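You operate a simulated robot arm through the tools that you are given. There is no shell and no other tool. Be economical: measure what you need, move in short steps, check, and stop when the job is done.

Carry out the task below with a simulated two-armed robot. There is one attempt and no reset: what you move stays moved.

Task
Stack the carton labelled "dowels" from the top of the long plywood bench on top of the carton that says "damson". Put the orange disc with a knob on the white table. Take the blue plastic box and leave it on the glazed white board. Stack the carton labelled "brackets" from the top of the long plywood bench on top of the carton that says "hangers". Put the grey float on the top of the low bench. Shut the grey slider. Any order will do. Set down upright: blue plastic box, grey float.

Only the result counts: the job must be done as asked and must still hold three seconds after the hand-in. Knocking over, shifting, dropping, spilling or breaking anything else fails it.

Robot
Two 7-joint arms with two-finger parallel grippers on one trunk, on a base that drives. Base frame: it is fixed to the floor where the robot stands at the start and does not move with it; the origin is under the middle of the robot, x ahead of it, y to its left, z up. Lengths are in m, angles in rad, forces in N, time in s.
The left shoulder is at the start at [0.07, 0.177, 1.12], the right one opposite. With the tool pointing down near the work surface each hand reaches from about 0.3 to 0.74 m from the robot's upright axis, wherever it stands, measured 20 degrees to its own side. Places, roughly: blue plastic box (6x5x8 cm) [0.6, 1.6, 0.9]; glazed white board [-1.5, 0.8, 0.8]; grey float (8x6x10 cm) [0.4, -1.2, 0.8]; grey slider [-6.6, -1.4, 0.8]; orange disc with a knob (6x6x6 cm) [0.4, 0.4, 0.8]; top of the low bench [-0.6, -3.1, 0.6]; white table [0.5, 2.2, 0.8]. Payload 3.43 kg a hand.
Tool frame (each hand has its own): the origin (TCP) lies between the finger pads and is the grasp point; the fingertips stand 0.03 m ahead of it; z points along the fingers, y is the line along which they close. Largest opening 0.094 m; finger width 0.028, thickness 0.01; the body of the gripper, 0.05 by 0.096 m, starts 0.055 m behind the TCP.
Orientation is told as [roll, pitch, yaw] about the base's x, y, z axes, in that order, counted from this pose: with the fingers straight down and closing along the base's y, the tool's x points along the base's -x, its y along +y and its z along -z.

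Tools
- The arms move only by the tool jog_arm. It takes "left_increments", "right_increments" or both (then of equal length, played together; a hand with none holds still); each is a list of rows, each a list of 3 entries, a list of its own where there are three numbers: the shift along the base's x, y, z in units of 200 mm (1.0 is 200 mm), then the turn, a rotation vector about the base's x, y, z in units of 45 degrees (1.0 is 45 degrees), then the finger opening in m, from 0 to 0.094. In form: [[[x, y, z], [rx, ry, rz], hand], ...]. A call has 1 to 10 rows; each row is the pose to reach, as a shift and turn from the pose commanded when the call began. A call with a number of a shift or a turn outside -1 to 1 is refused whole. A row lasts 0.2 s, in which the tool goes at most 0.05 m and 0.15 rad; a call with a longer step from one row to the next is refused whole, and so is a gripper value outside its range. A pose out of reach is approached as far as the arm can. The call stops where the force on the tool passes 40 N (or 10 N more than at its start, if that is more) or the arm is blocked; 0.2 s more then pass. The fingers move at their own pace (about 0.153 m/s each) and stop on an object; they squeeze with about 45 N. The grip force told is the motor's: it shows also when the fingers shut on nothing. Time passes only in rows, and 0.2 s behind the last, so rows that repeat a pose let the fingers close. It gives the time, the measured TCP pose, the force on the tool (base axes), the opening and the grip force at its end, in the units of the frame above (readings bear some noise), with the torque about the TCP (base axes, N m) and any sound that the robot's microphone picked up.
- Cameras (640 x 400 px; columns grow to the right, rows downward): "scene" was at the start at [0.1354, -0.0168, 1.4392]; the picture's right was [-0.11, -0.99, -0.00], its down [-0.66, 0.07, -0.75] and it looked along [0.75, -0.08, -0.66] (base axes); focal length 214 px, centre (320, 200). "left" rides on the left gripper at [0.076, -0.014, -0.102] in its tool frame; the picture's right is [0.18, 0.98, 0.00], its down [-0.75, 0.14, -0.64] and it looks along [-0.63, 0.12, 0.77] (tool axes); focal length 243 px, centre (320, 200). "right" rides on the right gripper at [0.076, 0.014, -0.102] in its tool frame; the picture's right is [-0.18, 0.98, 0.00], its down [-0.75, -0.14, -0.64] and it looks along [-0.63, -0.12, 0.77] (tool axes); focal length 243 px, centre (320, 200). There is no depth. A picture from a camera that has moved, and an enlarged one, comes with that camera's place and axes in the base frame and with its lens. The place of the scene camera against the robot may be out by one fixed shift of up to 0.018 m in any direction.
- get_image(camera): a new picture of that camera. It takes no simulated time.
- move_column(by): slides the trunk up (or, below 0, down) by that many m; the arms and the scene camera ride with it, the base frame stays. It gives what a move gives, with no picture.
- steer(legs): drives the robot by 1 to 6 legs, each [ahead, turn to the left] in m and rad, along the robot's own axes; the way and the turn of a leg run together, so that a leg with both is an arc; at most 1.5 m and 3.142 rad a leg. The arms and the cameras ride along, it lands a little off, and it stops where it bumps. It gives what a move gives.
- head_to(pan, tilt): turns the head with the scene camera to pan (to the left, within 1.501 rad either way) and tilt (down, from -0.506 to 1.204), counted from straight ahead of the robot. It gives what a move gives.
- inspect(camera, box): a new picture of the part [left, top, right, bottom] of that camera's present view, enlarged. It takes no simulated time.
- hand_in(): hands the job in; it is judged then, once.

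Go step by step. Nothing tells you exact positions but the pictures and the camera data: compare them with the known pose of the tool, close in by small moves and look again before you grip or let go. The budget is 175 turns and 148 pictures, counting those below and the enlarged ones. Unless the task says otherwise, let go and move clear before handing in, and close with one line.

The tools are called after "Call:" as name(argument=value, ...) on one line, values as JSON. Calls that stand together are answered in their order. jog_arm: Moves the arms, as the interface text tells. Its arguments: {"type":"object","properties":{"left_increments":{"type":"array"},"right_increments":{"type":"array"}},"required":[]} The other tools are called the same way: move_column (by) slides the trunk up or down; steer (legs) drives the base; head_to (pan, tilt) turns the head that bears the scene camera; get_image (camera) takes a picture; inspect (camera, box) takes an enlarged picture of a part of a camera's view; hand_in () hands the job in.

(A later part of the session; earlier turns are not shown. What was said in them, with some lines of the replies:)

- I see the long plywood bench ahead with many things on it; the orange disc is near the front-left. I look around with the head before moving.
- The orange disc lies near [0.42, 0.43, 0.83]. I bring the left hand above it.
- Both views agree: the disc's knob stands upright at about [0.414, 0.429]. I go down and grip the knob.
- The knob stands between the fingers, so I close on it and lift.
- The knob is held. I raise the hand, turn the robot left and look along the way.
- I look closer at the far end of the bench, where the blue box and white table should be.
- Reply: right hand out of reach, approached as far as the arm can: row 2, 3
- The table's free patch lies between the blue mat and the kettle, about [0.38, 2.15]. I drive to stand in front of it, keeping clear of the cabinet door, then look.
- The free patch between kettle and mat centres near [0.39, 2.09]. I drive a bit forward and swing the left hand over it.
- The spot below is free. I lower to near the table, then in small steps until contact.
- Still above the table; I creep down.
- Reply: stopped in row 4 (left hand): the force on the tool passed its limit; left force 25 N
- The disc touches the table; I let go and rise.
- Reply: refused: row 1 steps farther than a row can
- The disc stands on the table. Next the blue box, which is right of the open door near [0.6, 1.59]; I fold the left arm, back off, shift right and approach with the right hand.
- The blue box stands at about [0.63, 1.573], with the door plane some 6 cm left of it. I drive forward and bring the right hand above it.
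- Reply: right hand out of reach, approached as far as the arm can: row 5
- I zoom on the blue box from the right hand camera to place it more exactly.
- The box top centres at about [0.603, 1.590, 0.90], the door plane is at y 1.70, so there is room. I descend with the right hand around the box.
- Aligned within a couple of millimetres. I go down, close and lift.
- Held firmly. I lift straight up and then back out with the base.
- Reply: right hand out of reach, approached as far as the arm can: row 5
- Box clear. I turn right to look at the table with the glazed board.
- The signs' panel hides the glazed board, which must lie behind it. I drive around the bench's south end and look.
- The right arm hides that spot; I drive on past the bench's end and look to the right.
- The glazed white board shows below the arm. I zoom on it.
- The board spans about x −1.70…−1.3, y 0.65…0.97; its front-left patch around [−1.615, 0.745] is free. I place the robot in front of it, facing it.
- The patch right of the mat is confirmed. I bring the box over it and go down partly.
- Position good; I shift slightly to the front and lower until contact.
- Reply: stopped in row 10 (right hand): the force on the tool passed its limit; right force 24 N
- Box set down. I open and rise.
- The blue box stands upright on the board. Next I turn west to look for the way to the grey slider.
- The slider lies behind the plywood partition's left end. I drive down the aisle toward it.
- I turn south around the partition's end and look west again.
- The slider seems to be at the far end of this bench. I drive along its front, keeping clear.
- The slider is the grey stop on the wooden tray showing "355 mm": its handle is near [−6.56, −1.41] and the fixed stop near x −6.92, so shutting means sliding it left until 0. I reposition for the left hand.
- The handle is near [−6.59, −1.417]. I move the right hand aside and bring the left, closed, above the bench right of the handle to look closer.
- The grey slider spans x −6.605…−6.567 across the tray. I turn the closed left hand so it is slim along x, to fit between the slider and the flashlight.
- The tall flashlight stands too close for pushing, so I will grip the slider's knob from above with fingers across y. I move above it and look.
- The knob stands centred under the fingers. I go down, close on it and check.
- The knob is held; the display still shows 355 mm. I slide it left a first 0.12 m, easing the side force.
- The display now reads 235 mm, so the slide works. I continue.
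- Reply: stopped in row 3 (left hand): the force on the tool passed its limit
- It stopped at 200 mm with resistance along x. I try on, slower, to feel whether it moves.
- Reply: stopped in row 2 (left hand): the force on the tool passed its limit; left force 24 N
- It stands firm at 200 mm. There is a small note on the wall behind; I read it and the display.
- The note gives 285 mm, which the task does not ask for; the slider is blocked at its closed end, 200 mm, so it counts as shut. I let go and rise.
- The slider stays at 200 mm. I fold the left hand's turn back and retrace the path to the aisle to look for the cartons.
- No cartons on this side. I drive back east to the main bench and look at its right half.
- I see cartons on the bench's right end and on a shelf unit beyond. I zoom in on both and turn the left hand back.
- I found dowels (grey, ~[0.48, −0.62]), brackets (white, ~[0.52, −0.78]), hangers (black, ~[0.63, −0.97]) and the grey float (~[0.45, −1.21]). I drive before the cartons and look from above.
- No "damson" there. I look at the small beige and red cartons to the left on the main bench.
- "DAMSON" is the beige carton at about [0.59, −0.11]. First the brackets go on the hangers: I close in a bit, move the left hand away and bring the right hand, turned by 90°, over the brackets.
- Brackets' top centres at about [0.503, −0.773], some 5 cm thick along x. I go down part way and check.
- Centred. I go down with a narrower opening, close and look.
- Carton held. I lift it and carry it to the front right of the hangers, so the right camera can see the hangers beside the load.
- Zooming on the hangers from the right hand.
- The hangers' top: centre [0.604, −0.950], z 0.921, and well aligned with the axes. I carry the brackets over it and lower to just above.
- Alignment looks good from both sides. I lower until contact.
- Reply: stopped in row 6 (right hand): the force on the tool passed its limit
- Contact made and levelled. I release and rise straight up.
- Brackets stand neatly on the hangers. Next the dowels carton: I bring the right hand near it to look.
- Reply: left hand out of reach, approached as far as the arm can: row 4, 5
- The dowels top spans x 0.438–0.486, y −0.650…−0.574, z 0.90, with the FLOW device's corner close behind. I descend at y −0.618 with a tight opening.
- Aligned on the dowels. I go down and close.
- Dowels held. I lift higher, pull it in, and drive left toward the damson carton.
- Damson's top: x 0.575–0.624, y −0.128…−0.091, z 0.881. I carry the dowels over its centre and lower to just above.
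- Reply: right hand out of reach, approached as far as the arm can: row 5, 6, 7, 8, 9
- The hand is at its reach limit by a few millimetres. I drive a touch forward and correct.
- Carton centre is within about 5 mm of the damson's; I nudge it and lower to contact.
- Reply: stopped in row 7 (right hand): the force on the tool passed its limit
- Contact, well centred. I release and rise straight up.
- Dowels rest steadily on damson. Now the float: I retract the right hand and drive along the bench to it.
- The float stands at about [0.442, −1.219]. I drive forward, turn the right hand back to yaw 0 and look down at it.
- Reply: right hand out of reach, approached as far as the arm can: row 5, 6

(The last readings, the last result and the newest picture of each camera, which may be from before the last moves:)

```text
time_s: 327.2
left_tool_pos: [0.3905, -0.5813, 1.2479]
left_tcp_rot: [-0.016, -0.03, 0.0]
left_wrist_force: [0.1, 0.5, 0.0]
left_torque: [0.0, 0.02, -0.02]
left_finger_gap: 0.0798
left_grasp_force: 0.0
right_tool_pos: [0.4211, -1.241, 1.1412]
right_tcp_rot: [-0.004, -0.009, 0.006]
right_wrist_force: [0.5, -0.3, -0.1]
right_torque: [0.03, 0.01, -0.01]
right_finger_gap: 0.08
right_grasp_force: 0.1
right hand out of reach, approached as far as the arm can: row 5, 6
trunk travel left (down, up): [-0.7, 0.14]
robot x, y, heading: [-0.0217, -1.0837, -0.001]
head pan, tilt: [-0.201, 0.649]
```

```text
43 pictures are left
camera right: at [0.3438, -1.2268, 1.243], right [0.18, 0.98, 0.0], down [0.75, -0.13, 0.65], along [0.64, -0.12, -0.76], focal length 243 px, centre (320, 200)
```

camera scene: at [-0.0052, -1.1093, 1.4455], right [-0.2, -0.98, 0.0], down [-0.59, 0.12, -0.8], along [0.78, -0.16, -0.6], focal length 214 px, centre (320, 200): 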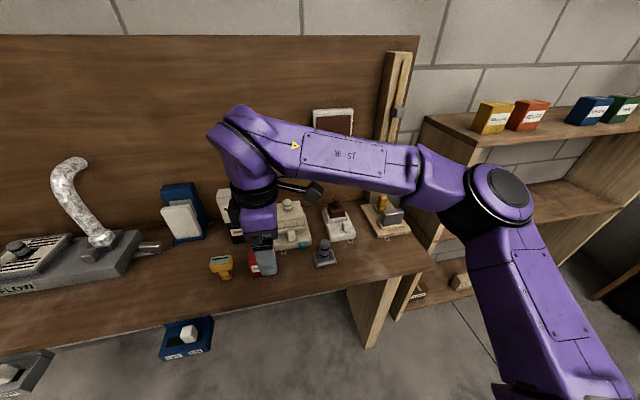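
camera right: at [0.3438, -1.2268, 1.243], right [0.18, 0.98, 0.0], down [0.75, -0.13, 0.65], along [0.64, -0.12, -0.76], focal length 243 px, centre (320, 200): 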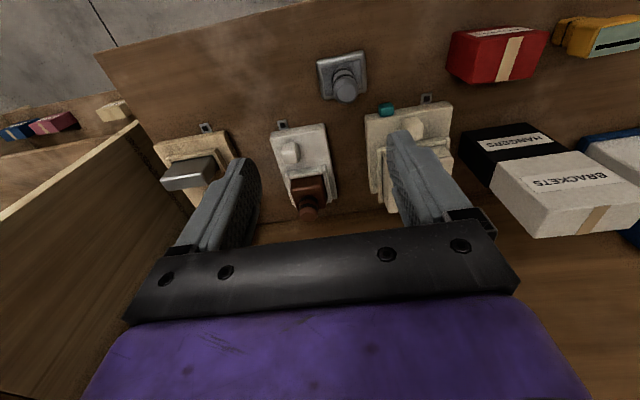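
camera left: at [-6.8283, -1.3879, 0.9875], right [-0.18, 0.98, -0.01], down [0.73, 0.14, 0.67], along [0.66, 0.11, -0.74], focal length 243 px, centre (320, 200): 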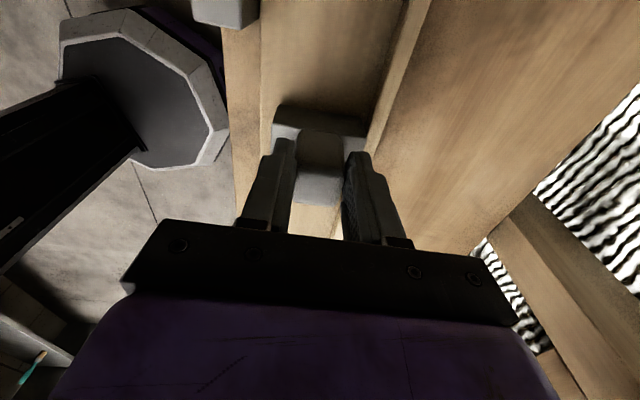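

Float centre at [0.445, −1.213], handle upright. I descend above it.

Call:
jog_arm(right_increments=[[[0.06, 0.07, -0.15], [0, 0, 0], 0.07], [[0.12, 0.14, -0.3], [0, 0, 0], 0.07], [[0.12, 0.14, -0.5], [0, 0, 0], 0.07], [[0.12, 0.14, -0.7], [0, 0, 0], 0.07], [[0.12, 0.14, -0.85], [0, 0, 0], 0.07]])

Call:
get_image(camera="right")

```text
time_s: 328.4
left_tool_pos: [0.391, -0.5817, 1.2478]
left_tcp_rot: [-0.018, -0.03, -0.003]
left_wrist_force: [-0.1, -0.1, -1.1]
left_torque: [-0.05, 0.0, 0.0]
left_finger_gap: 0.0802
left_grasp_force: 0.0
right_tool_pos: [0.4459, -1.2129, 0.9702]
right_tcp_rot: [-0.002, -0.007, 0.006]
right_wrist_force: [-0.4, -0.3, 0.9]
right_torque: [0.04, -0.02, 0.0]
right_finger_gap: 0.07
right_grasp_force: 0.0
trunk travel left (down, up): [-0.7, 0.14]
robot x, y, heading: [-0.0213, -1.0843, -0.0]
head pan, tilt: [-0.201, 0.649]
```

```text
42 pictures are left
camera right: at [0.368, -1.1991, 1.0718], right [0.18, 0.98, 0.0], down [0.75, -0.14, 0.65], along [0.64, -0.12, -0.76], focal length 243 px, centre (320, 200)
```

right: 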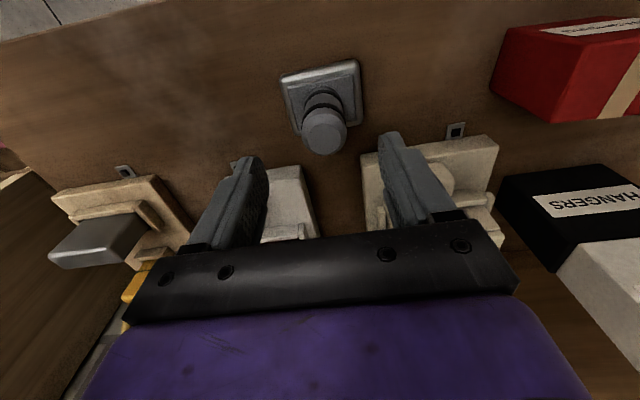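

Small correction, then down, close and lift a little.

Call:
jog_arm(right_increments=[[[-0.03, 0.01, -0.15], [0, 0, 0], 0.07], [[-0.03, 0.01, -0.3], [0, 0, 0], 0.07], [[-0.03, 0.01, -0.39], [0, 0, 0], 0.07], [[-0.03, 0.01, -0.39], [0, 0, 0], 0.03], [[-0.03, 0.01, -0.39], [0, 0, 0], 0.0], [[-0.03, 0.01, -0.39], [0, 0, 0], 0.0]])

Call:
get_image(camera="right")

```text
time_s: 329.8
left_tool_pos: [0.3912, -0.5803, 1.2475]
left_tcp_rot: [-0.017, -0.029, -0.001]
left_wrist_force: [-0.3, -0.2, 0.3]
left_torque: [0.01, -0.02, -0.02]
left_finger_gap: 0.0801
left_grasp_force: 0.1
right_tool_pos: [0.4396, -1.2116, 0.8928]
right_tcp_rot: [-0.004, -0.009, 0.007]
right_wrist_force: [0.9, -0.2, 2.1]
right_torque: [0.12, -0.07, -0.03]
right_finger_gap: 0.0366
right_grasp_force: 45.3
trunk travel left (down, up): [-0.7, 0.14]
robot x, y, heading: [-0.0242, -1.0861, -0.007]
head pan, tilt: [-0.201, 0.649]
```

```text
41 pictures are left
camera right: at [0.3617, -1.1969, 0.9952], right [0.18, 0.98, 0.0], down [0.75, -0.14, 0.65], along [0.64, -0.12, -0.76], focal length 243 px, centre (320, 200)
```

right: 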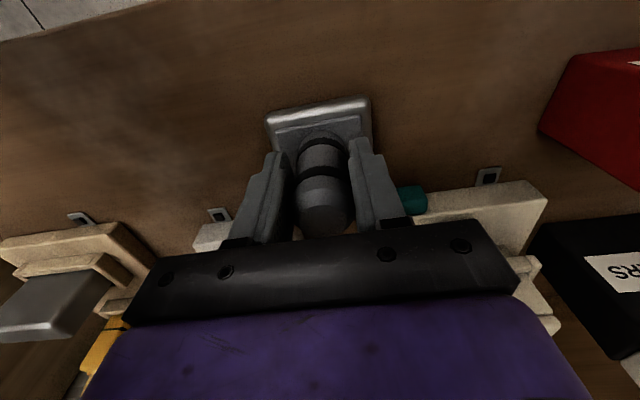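

The handle is held. I lift, back off, turn south and look for the low bench.

Call:
jog_arm(right_increments=[[[0, 0, 0.15], [0, 0, 0], 0.0], [[0, 0, 0.35], [0, 0, 0], 0.0], [[0, 0, 0.55], [0, 0, 0], 0.0], [[0, 0, 0.75], [0, 0, 0], 0.0], [[0, 0, 0.95], [0, 0, 0], 0.0], [[0, 0, 1.0], [0, 0, 0], 0.0]])

Call:
steer(legs=[[-0.3, 0], [0, -1.6]])

Call:
head_to(pan=0.0, tilt=0.4)

Call:
get_image(camera="scene")

```text
time_s: 331.2
left_tool_pos: [0.3915, -0.5808, 1.248]
left_tcp_rot: [-0.018, -0.029, -0.002]
left_wrist_force: [-0.2, -0.3, 0.2]
left_torque: [0.03, -0.03, 0.01]
left_finger_gap: 0.0799
left_grasp_force: 0.1
right_tool_pos: [0.443, -1.2126, 1.093]
right_tcp_rot: [-0.005, -0.008, 0.009]
right_wrist_force: [0.0, -0.4, -1.6]
right_torque: [0.0, -0.01, -0.02]
right_finger_gap: 0.0366
right_grasp_force: 44.9
right hand out of reach, approached as far as the arm can: row 5, 6
trunk travel left (down, up): [-0.7, 0.14]
robot x, y, heading: [-0.0239, -1.0838, -0.003]
head pan, tilt: [-0.201, 0.649]
```

```text
time_s: 337.1
left_tool_pos: [0.1751, -1.5081, 1.2478]
left_tcp_rot: [-0.017, -0.028, -1.593]
left_wrist_force: [0.1, -0.2, 0.8]
left_torque: [-0.01, -0.01, -0.02]
left_finger_gap: 0.0799
left_grasp_force: 0.1
right_tool_pos: [-0.4583, -1.5453, 1.093]
right_tcp_rot: [-0.003, -0.007, -1.582]
right_wrist_force: [-0.2, -0.7, -2.8]
right_torque: [0.05, -0.02, 0.01]
right_finger_gap: 0.0368
right_grasp_force: 45.0
trunk travel left (down, up): [-0.7, 0.14]
robot x, y, heading: [-0.3175, -1.0864, -1.599]
head pan, tilt: [-0.201, 0.649]
```

```text
time_s: 337.9
left_tool_pos: [0.1745, -1.5072, 1.247]
left_tcp_rot: [-0.017, -0.03, -1.596]
left_wrist_force: [0.4, 0.9, -0.1]
left_torque: [0.01, 0.01, -0.01]
left_finger_gap: 0.0801
left_grasp_force: 0.1
right_tool_pos: [-0.4584, -1.5463, 1.0935]
right_tcp_rot: [-0.004, -0.008, -1.584]
right_wrist_force: [0.7, 0.4, -1.0]
right_torque: [0.02, -0.02, 0.0]
right_finger_gap: 0.0365
right_grasp_force: 44.9
trunk travel left (down, up): [-0.7, 0.14]
robot x, y, heading: [-0.3193, -1.0826, -1.592]
head pan, tilt: [0.0, 0.4]
```

```text
40 pictures are left
camera scene: at [-0.3215, -1.2344, 1.4679], right [-1.0, 0.03, 0.0], down [0.01, 0.39, -0.92], along [-0.02, -0.92, -0.39], focal length 214 px, centre (320, 200)
```

scene: 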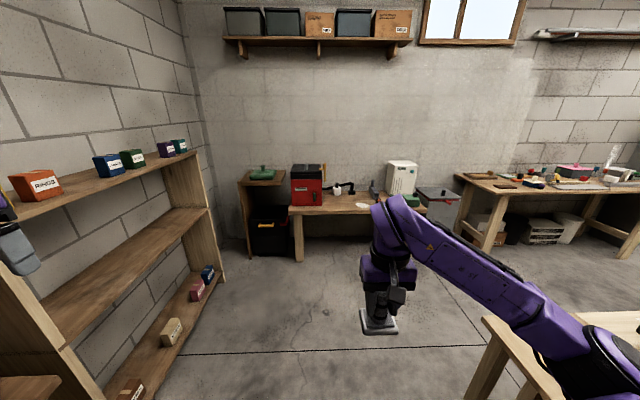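

Call:
inspect(camera="scene", box=[270, 150, 470, 270])

```text
3.20 times, centred on (370, 210) of scene
camera zoom: at [-0.3215, -1.2344, 1.4679], right [-1.0, 0.03, 0.0], down [0.01, 0.39, -0.92], along [-0.02, -0.92, -0.39], focal length 686 px, centre (160, 168)
```

zoom: 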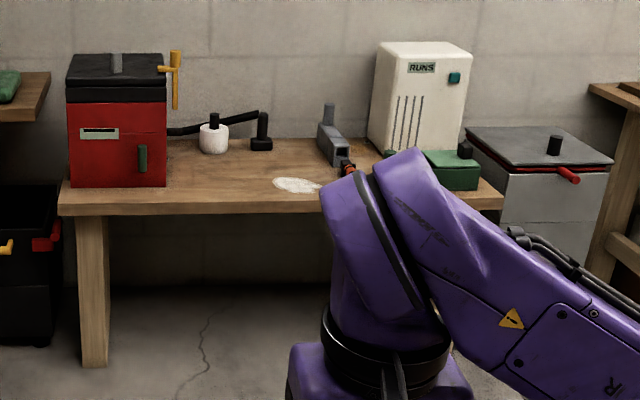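

The low bench's free patch is around [−0.55, −3.12], between the red box and a white patch. I drive there and look down at it.

Call:
steer(legs=[[0, -0.034], [1.43, 0], [0, 0.055]])

Call:
head_to(pan=-0.15, tilt=0.75)

Call:
get_image(camera="scene")

```text
time_s: 345.8
left_tool_pos: [0.0868, -2.9325, 1.2488]
left_tcp_rot: [-0.016, -0.03, -1.584]
left_wrist_force: [-0.7, 0.2, 0.0]
left_torque: [0.0, -0.01, -0.01]
left_finger_gap: 0.0801
left_grasp_force: 0.1
right_tool_pos: [-0.5469, -2.9766, 1.0919]
right_tcp_rot: [-0.002, -0.006, -1.571]
right_wrist_force: [0.2, 0.3, -2.1]
right_torque: [0.02, -0.03, -0.01]
right_finger_gap: 0.036
right_grasp_force: 45.0
trunk travel left (down, up): [-0.7, 0.14]
robot x, y, heading: [-0.4119, -2.5158, -1.585]
head pan, tilt: [0.0, 0.4]
```

```text
time_s: 346.6
left_tool_pos: [0.0894, -2.9312, 1.2469]
left_tcp_rot: [-0.017, -0.03, -1.582]
left_wrist_force: [0.2, 0.1, -0.2]
left_torque: [0.06, -0.03, -0.01]
left_finger_gap: 0.0798
left_grasp_force: 0.0
right_tool_pos: [-0.5442, -2.9773, 1.0928]
right_tcp_rot: [-0.004, -0.007, -1.571]
right_wrist_force: [1.0, -0.3, -1.6]
right_torque: [-0.03, -0.02, -0.02]
right_finger_gap: 0.036
right_grasp_force: 44.9
trunk travel left (down, up): [-0.7, 0.14]
robot x, y, heading: [-0.4097, -2.5133, -1.584]
head pan, tilt: [-0.15, 0.75]
```

```text
38 pictures are left
camera scene: at [-0.4231, -2.653, 1.437], right [-0.99, 0.16, 0.0], down [0.11, 0.67, -0.73], along [-0.12, -0.72, -0.68], focal length 214 px, centre (320, 200)
```

scene: 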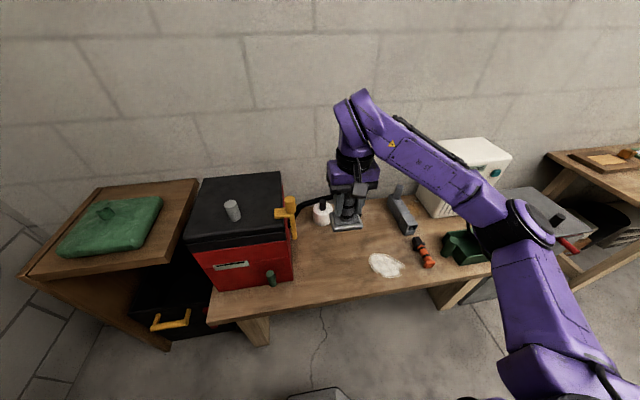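

The spot [−0.56, −3.09] is free. I reach over it, lower the trunk by 0.25 and check.

Call:
jog_arm(right_increments=[[[-0.03, -0.2, 0], [0, 0, 0], 0.0], [[-0.06, -0.4, 0], [0, 0, 0], 0.0], [[-0.08, -0.565, 0], [0, 0, 0], 0.0], [[-0.08, -0.565, 0], [0, 0, 0], 0.0]])

Call:
move_column(by=-0.25)

Call:
get_image(camera="right")

Call:
get_image(camera="scene")

```text
time_s: 347.6
left_tool_pos: [0.0875, -2.9318, 1.2475]
left_tcp_rot: [-0.016, -0.03, -1.583]
left_wrist_force: [-0.4, 0.2, 0.5]
left_torque: [0.01, 0.01, 0.0]
left_finger_gap: 0.08
left_grasp_force: 0.0
right_tool_pos: [-0.5607, -3.0904, 1.0922]
right_tcp_rot: [-0.003, -0.009, -1.572]
right_wrist_force: [0.8, -0.2, -1.3]
right_torque: [-0.01, 0.02, 0.0]
right_finger_gap: 0.0361
right_grasp_force: 44.9
trunk travel left (down, up): [-0.7, 0.14]
robot x, y, heading: [-0.4113, -2.5124, -1.586]
head pan, tilt: [-0.15, 0.75]
```

```text
time_s: 350.2
left_tool_pos: [0.0882, -2.931, 0.9981]
left_tcp_rot: [-0.017, -0.027, -1.584]
left_wrist_force: [-0.2, 0.9, 0.0]
left_torque: [0.0, 0.01, -0.01]
left_finger_gap: 0.0799
left_grasp_force: 0.1
right_tool_pos: [-0.561, -3.0904, 0.8415]
right_tcp_rot: [-0.004, -0.007, -1.572]
right_wrist_force: [-0.4, 0.5, -2.2]
right_torque: [0.0, -0.02, 0.01]
right_finger_gap: 0.036
right_grasp_force: 44.8
trunk travel left (down, up): [-0.45, 0.39]
robot x, y, heading: [-0.4114, -2.5114, -1.586]
head pan, tilt: [-0.15, 0.75]
```

```text
37 pictures are left
camera right: at [-0.5461, -3.013, 0.9441], right [0.98, -0.19, 0.0], down [-0.14, -0.75, 0.65], along [-0.12, -0.64, -0.76], focal length 243 px, centre (320, 200)
```

right: 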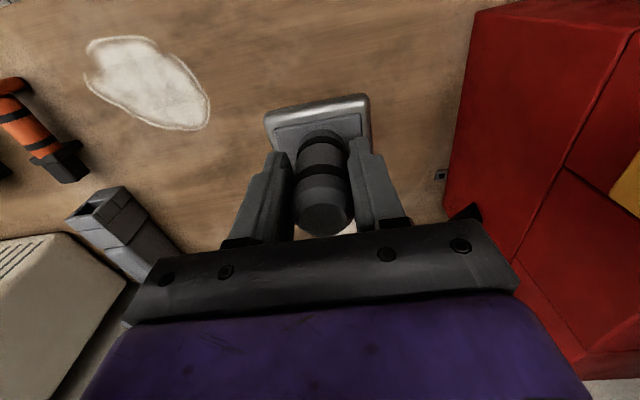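

```text
36 pictures are left
camera scene: at [-0.4237, -2.6528, 1.1869], right [-0.99, 0.16, 0.0], down [0.11, 0.67, -0.73], along [-0.12, -0.72, -0.68], focal length 214 px, centre (320, 200)
```

scene: 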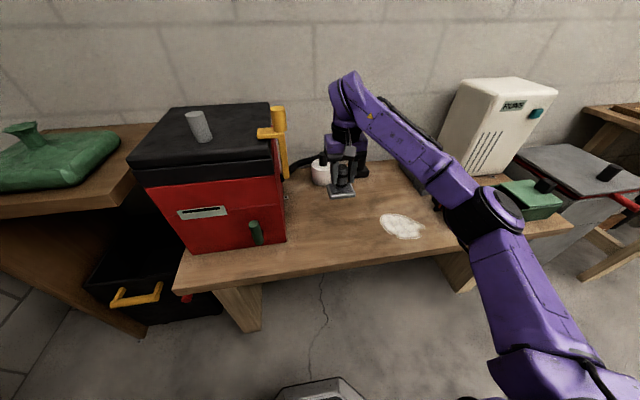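

Clear below. I lower to near the surface, then creep down to contact.

Call:
jog_arm(right_increments=[[[0, 0, -0.2], [0, 0, 0], 0.0], [[0, 0, -0.4], [0, 0, 0], 0.0], [[0, 0, -0.6], [0, 0, 0], 0.0], [[0, 0, -0.7], [0, 0, 0], 0.0], [[0, 0, -0.74], [0, 0, 0], 0.0], [[0, 0, -0.76], [0, 0, 0], 0.0], [[0, 0, -0.78], [0, 0, 0], 0.0], [[0, 0, -0.8], [0, 0, 0], 0.0], [[0, 0, -0.815], [0, 0, 0], 0.0], [[0, 0, -0.83], [0, 0, 0], 0.0]])

Call:
inspect(camera="scene", box=[270, 90, 430, 260])

```text
time_s: 352.3
left_tool_pos: [0.0891, -2.9302, 0.9989]
left_tcp_rot: [-0.018, -0.034, -1.583]
left_wrist_force: [0.4, -1.2, -0.1]
left_torque: [0.03, 0.0, -0.01]
left_finger_gap: 0.08
left_grasp_force: 0.0
right_tool_pos: [-0.5591, -3.0903, 0.6852]
right_tcp_rot: [0.002, -0.018, -1.571]
right_wrist_force: [1.9, 2.8, 12.1]
right_torque: [0.29, -0.16, -0.04]
right_finger_gap: 0.0343
right_grasp_force: 44.7
trunk travel left (down, up): [-0.45, 0.39]
robot x, y, heading: [-0.4088, -2.5122, -1.589]
head pan, tilt: [-0.15, 0.75]
stopped in row 10 (right hand): the force on the tool passed its limit (the readings are from after the stop); the commanded pose is now the measured one
```

```text
2.35 times, centred on (350, 175) of scene
camera zoom: at [-0.4233, -2.651, 1.1867], right [-0.99, 0.16, 0.0], down [0.11, 0.67, -0.73], along [-0.12, -0.72, -0.68], focal length 505 px, centre (249, 259)
```

zoom: 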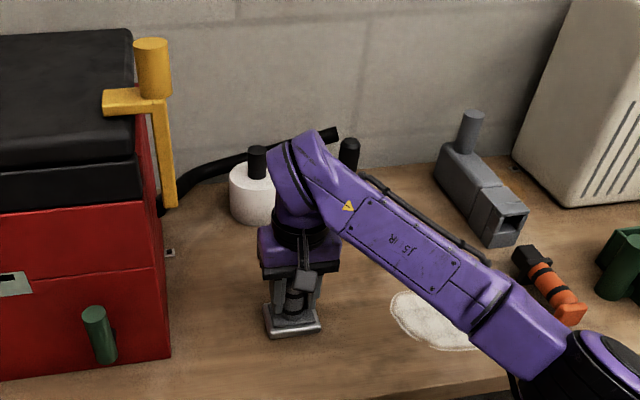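

The float rests on the bench, upright. I release and rise.

Call:
jog_arm(right_increments=[[[0, 0, 0.003], [0, 0, 0], 0.045], [[0, 0, 0.003], [0, 0, 0], 0.06], [[0, 0, 0.003], [0, 0, 0], 0.07], [[0, 0, 0.15], [0, 0, 0], 0.07], [[0, 0, 0.35], [0, 0, 0], 0.07], [[0, 0, 0.55], [0, 0, 0], 0.07], [[0, 0, 0.75], [0, 0, 0], 0.07], [[0, 0, 0.95], [0, 0, 0], 0.07]])

Call:
inspect(camera="scene", box=[270, 90, 430, 260])

Call:
get_image(camera="right")

```text
time_s: 354.1
left_tool_pos: [0.0902, -2.9303, 0.9971]
left_tcp_rot: [-0.018, -0.03, -1.585]
left_wrist_force: [-0.2, -0.5, 0.0]
left_torque: [-0.02, 0.02, 0.0]
left_finger_gap: 0.08
left_grasp_force: 0.0
right_tool_pos: [-0.5603, -3.0909, 0.8724]
right_tcp_rot: [-0.003, -0.014, -1.571]
right_wrist_force: [0.0, 1.0, 0.1]
right_torque: [-0.03, 0.02, -0.01]
right_finger_gap: 0.0702
right_grasp_force: 0.1
trunk travel left (down, up): [-0.45, 0.39]
robot x, y, heading: [-0.4107, -2.5153, -1.588]
head pan, tilt: [-0.15, 0.75]
```

```text
2.35 times, centred on (350, 175) of scene
camera zoom: at [-0.4231, -2.6522, 1.1869], right [-0.99, 0.16, 0.0], down [0.11, 0.67, -0.73], along [-0.12, -0.72, -0.68], focal length 505 px, centre (249, 259)
```

zoom: 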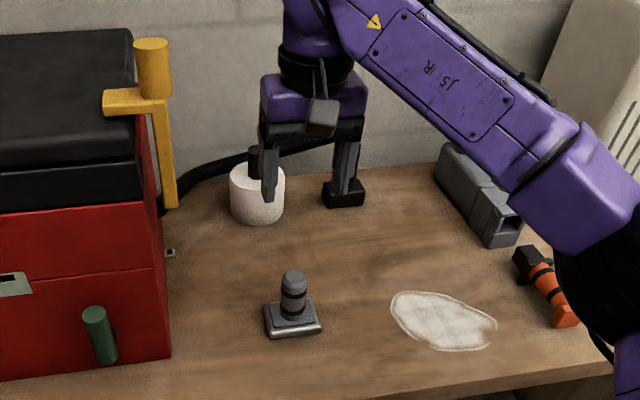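

```text
33 pictures are left
camera right: at [-0.5462, -3.0133, 0.9727], right [0.98, -0.19, 0.0], down [-0.14, -0.74, 0.65], along [-0.12, -0.64, -0.76], focal length 243 px, centre (320, 200)
```

right: 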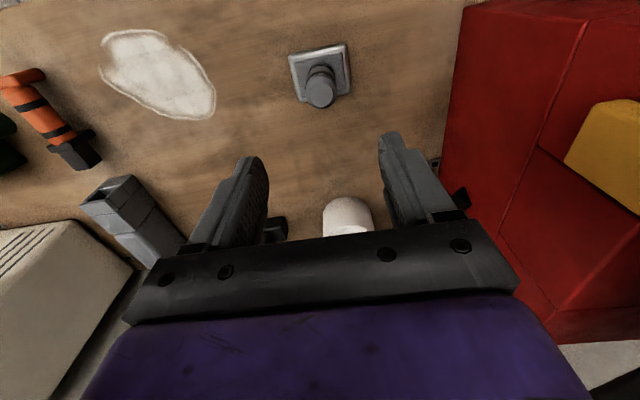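

All six parts are in place: the float stands upright on the low bench and both hands are clear, so I hand in.

Call:
hand_in()

```text
The job is handed in.
```

I did all six parts and handed the job in. The slider stopped firm at 200 mm on its display, and I took that end as shut; the slip on the wall there reads 285 mm, which I ignored because the task didn't mention it.
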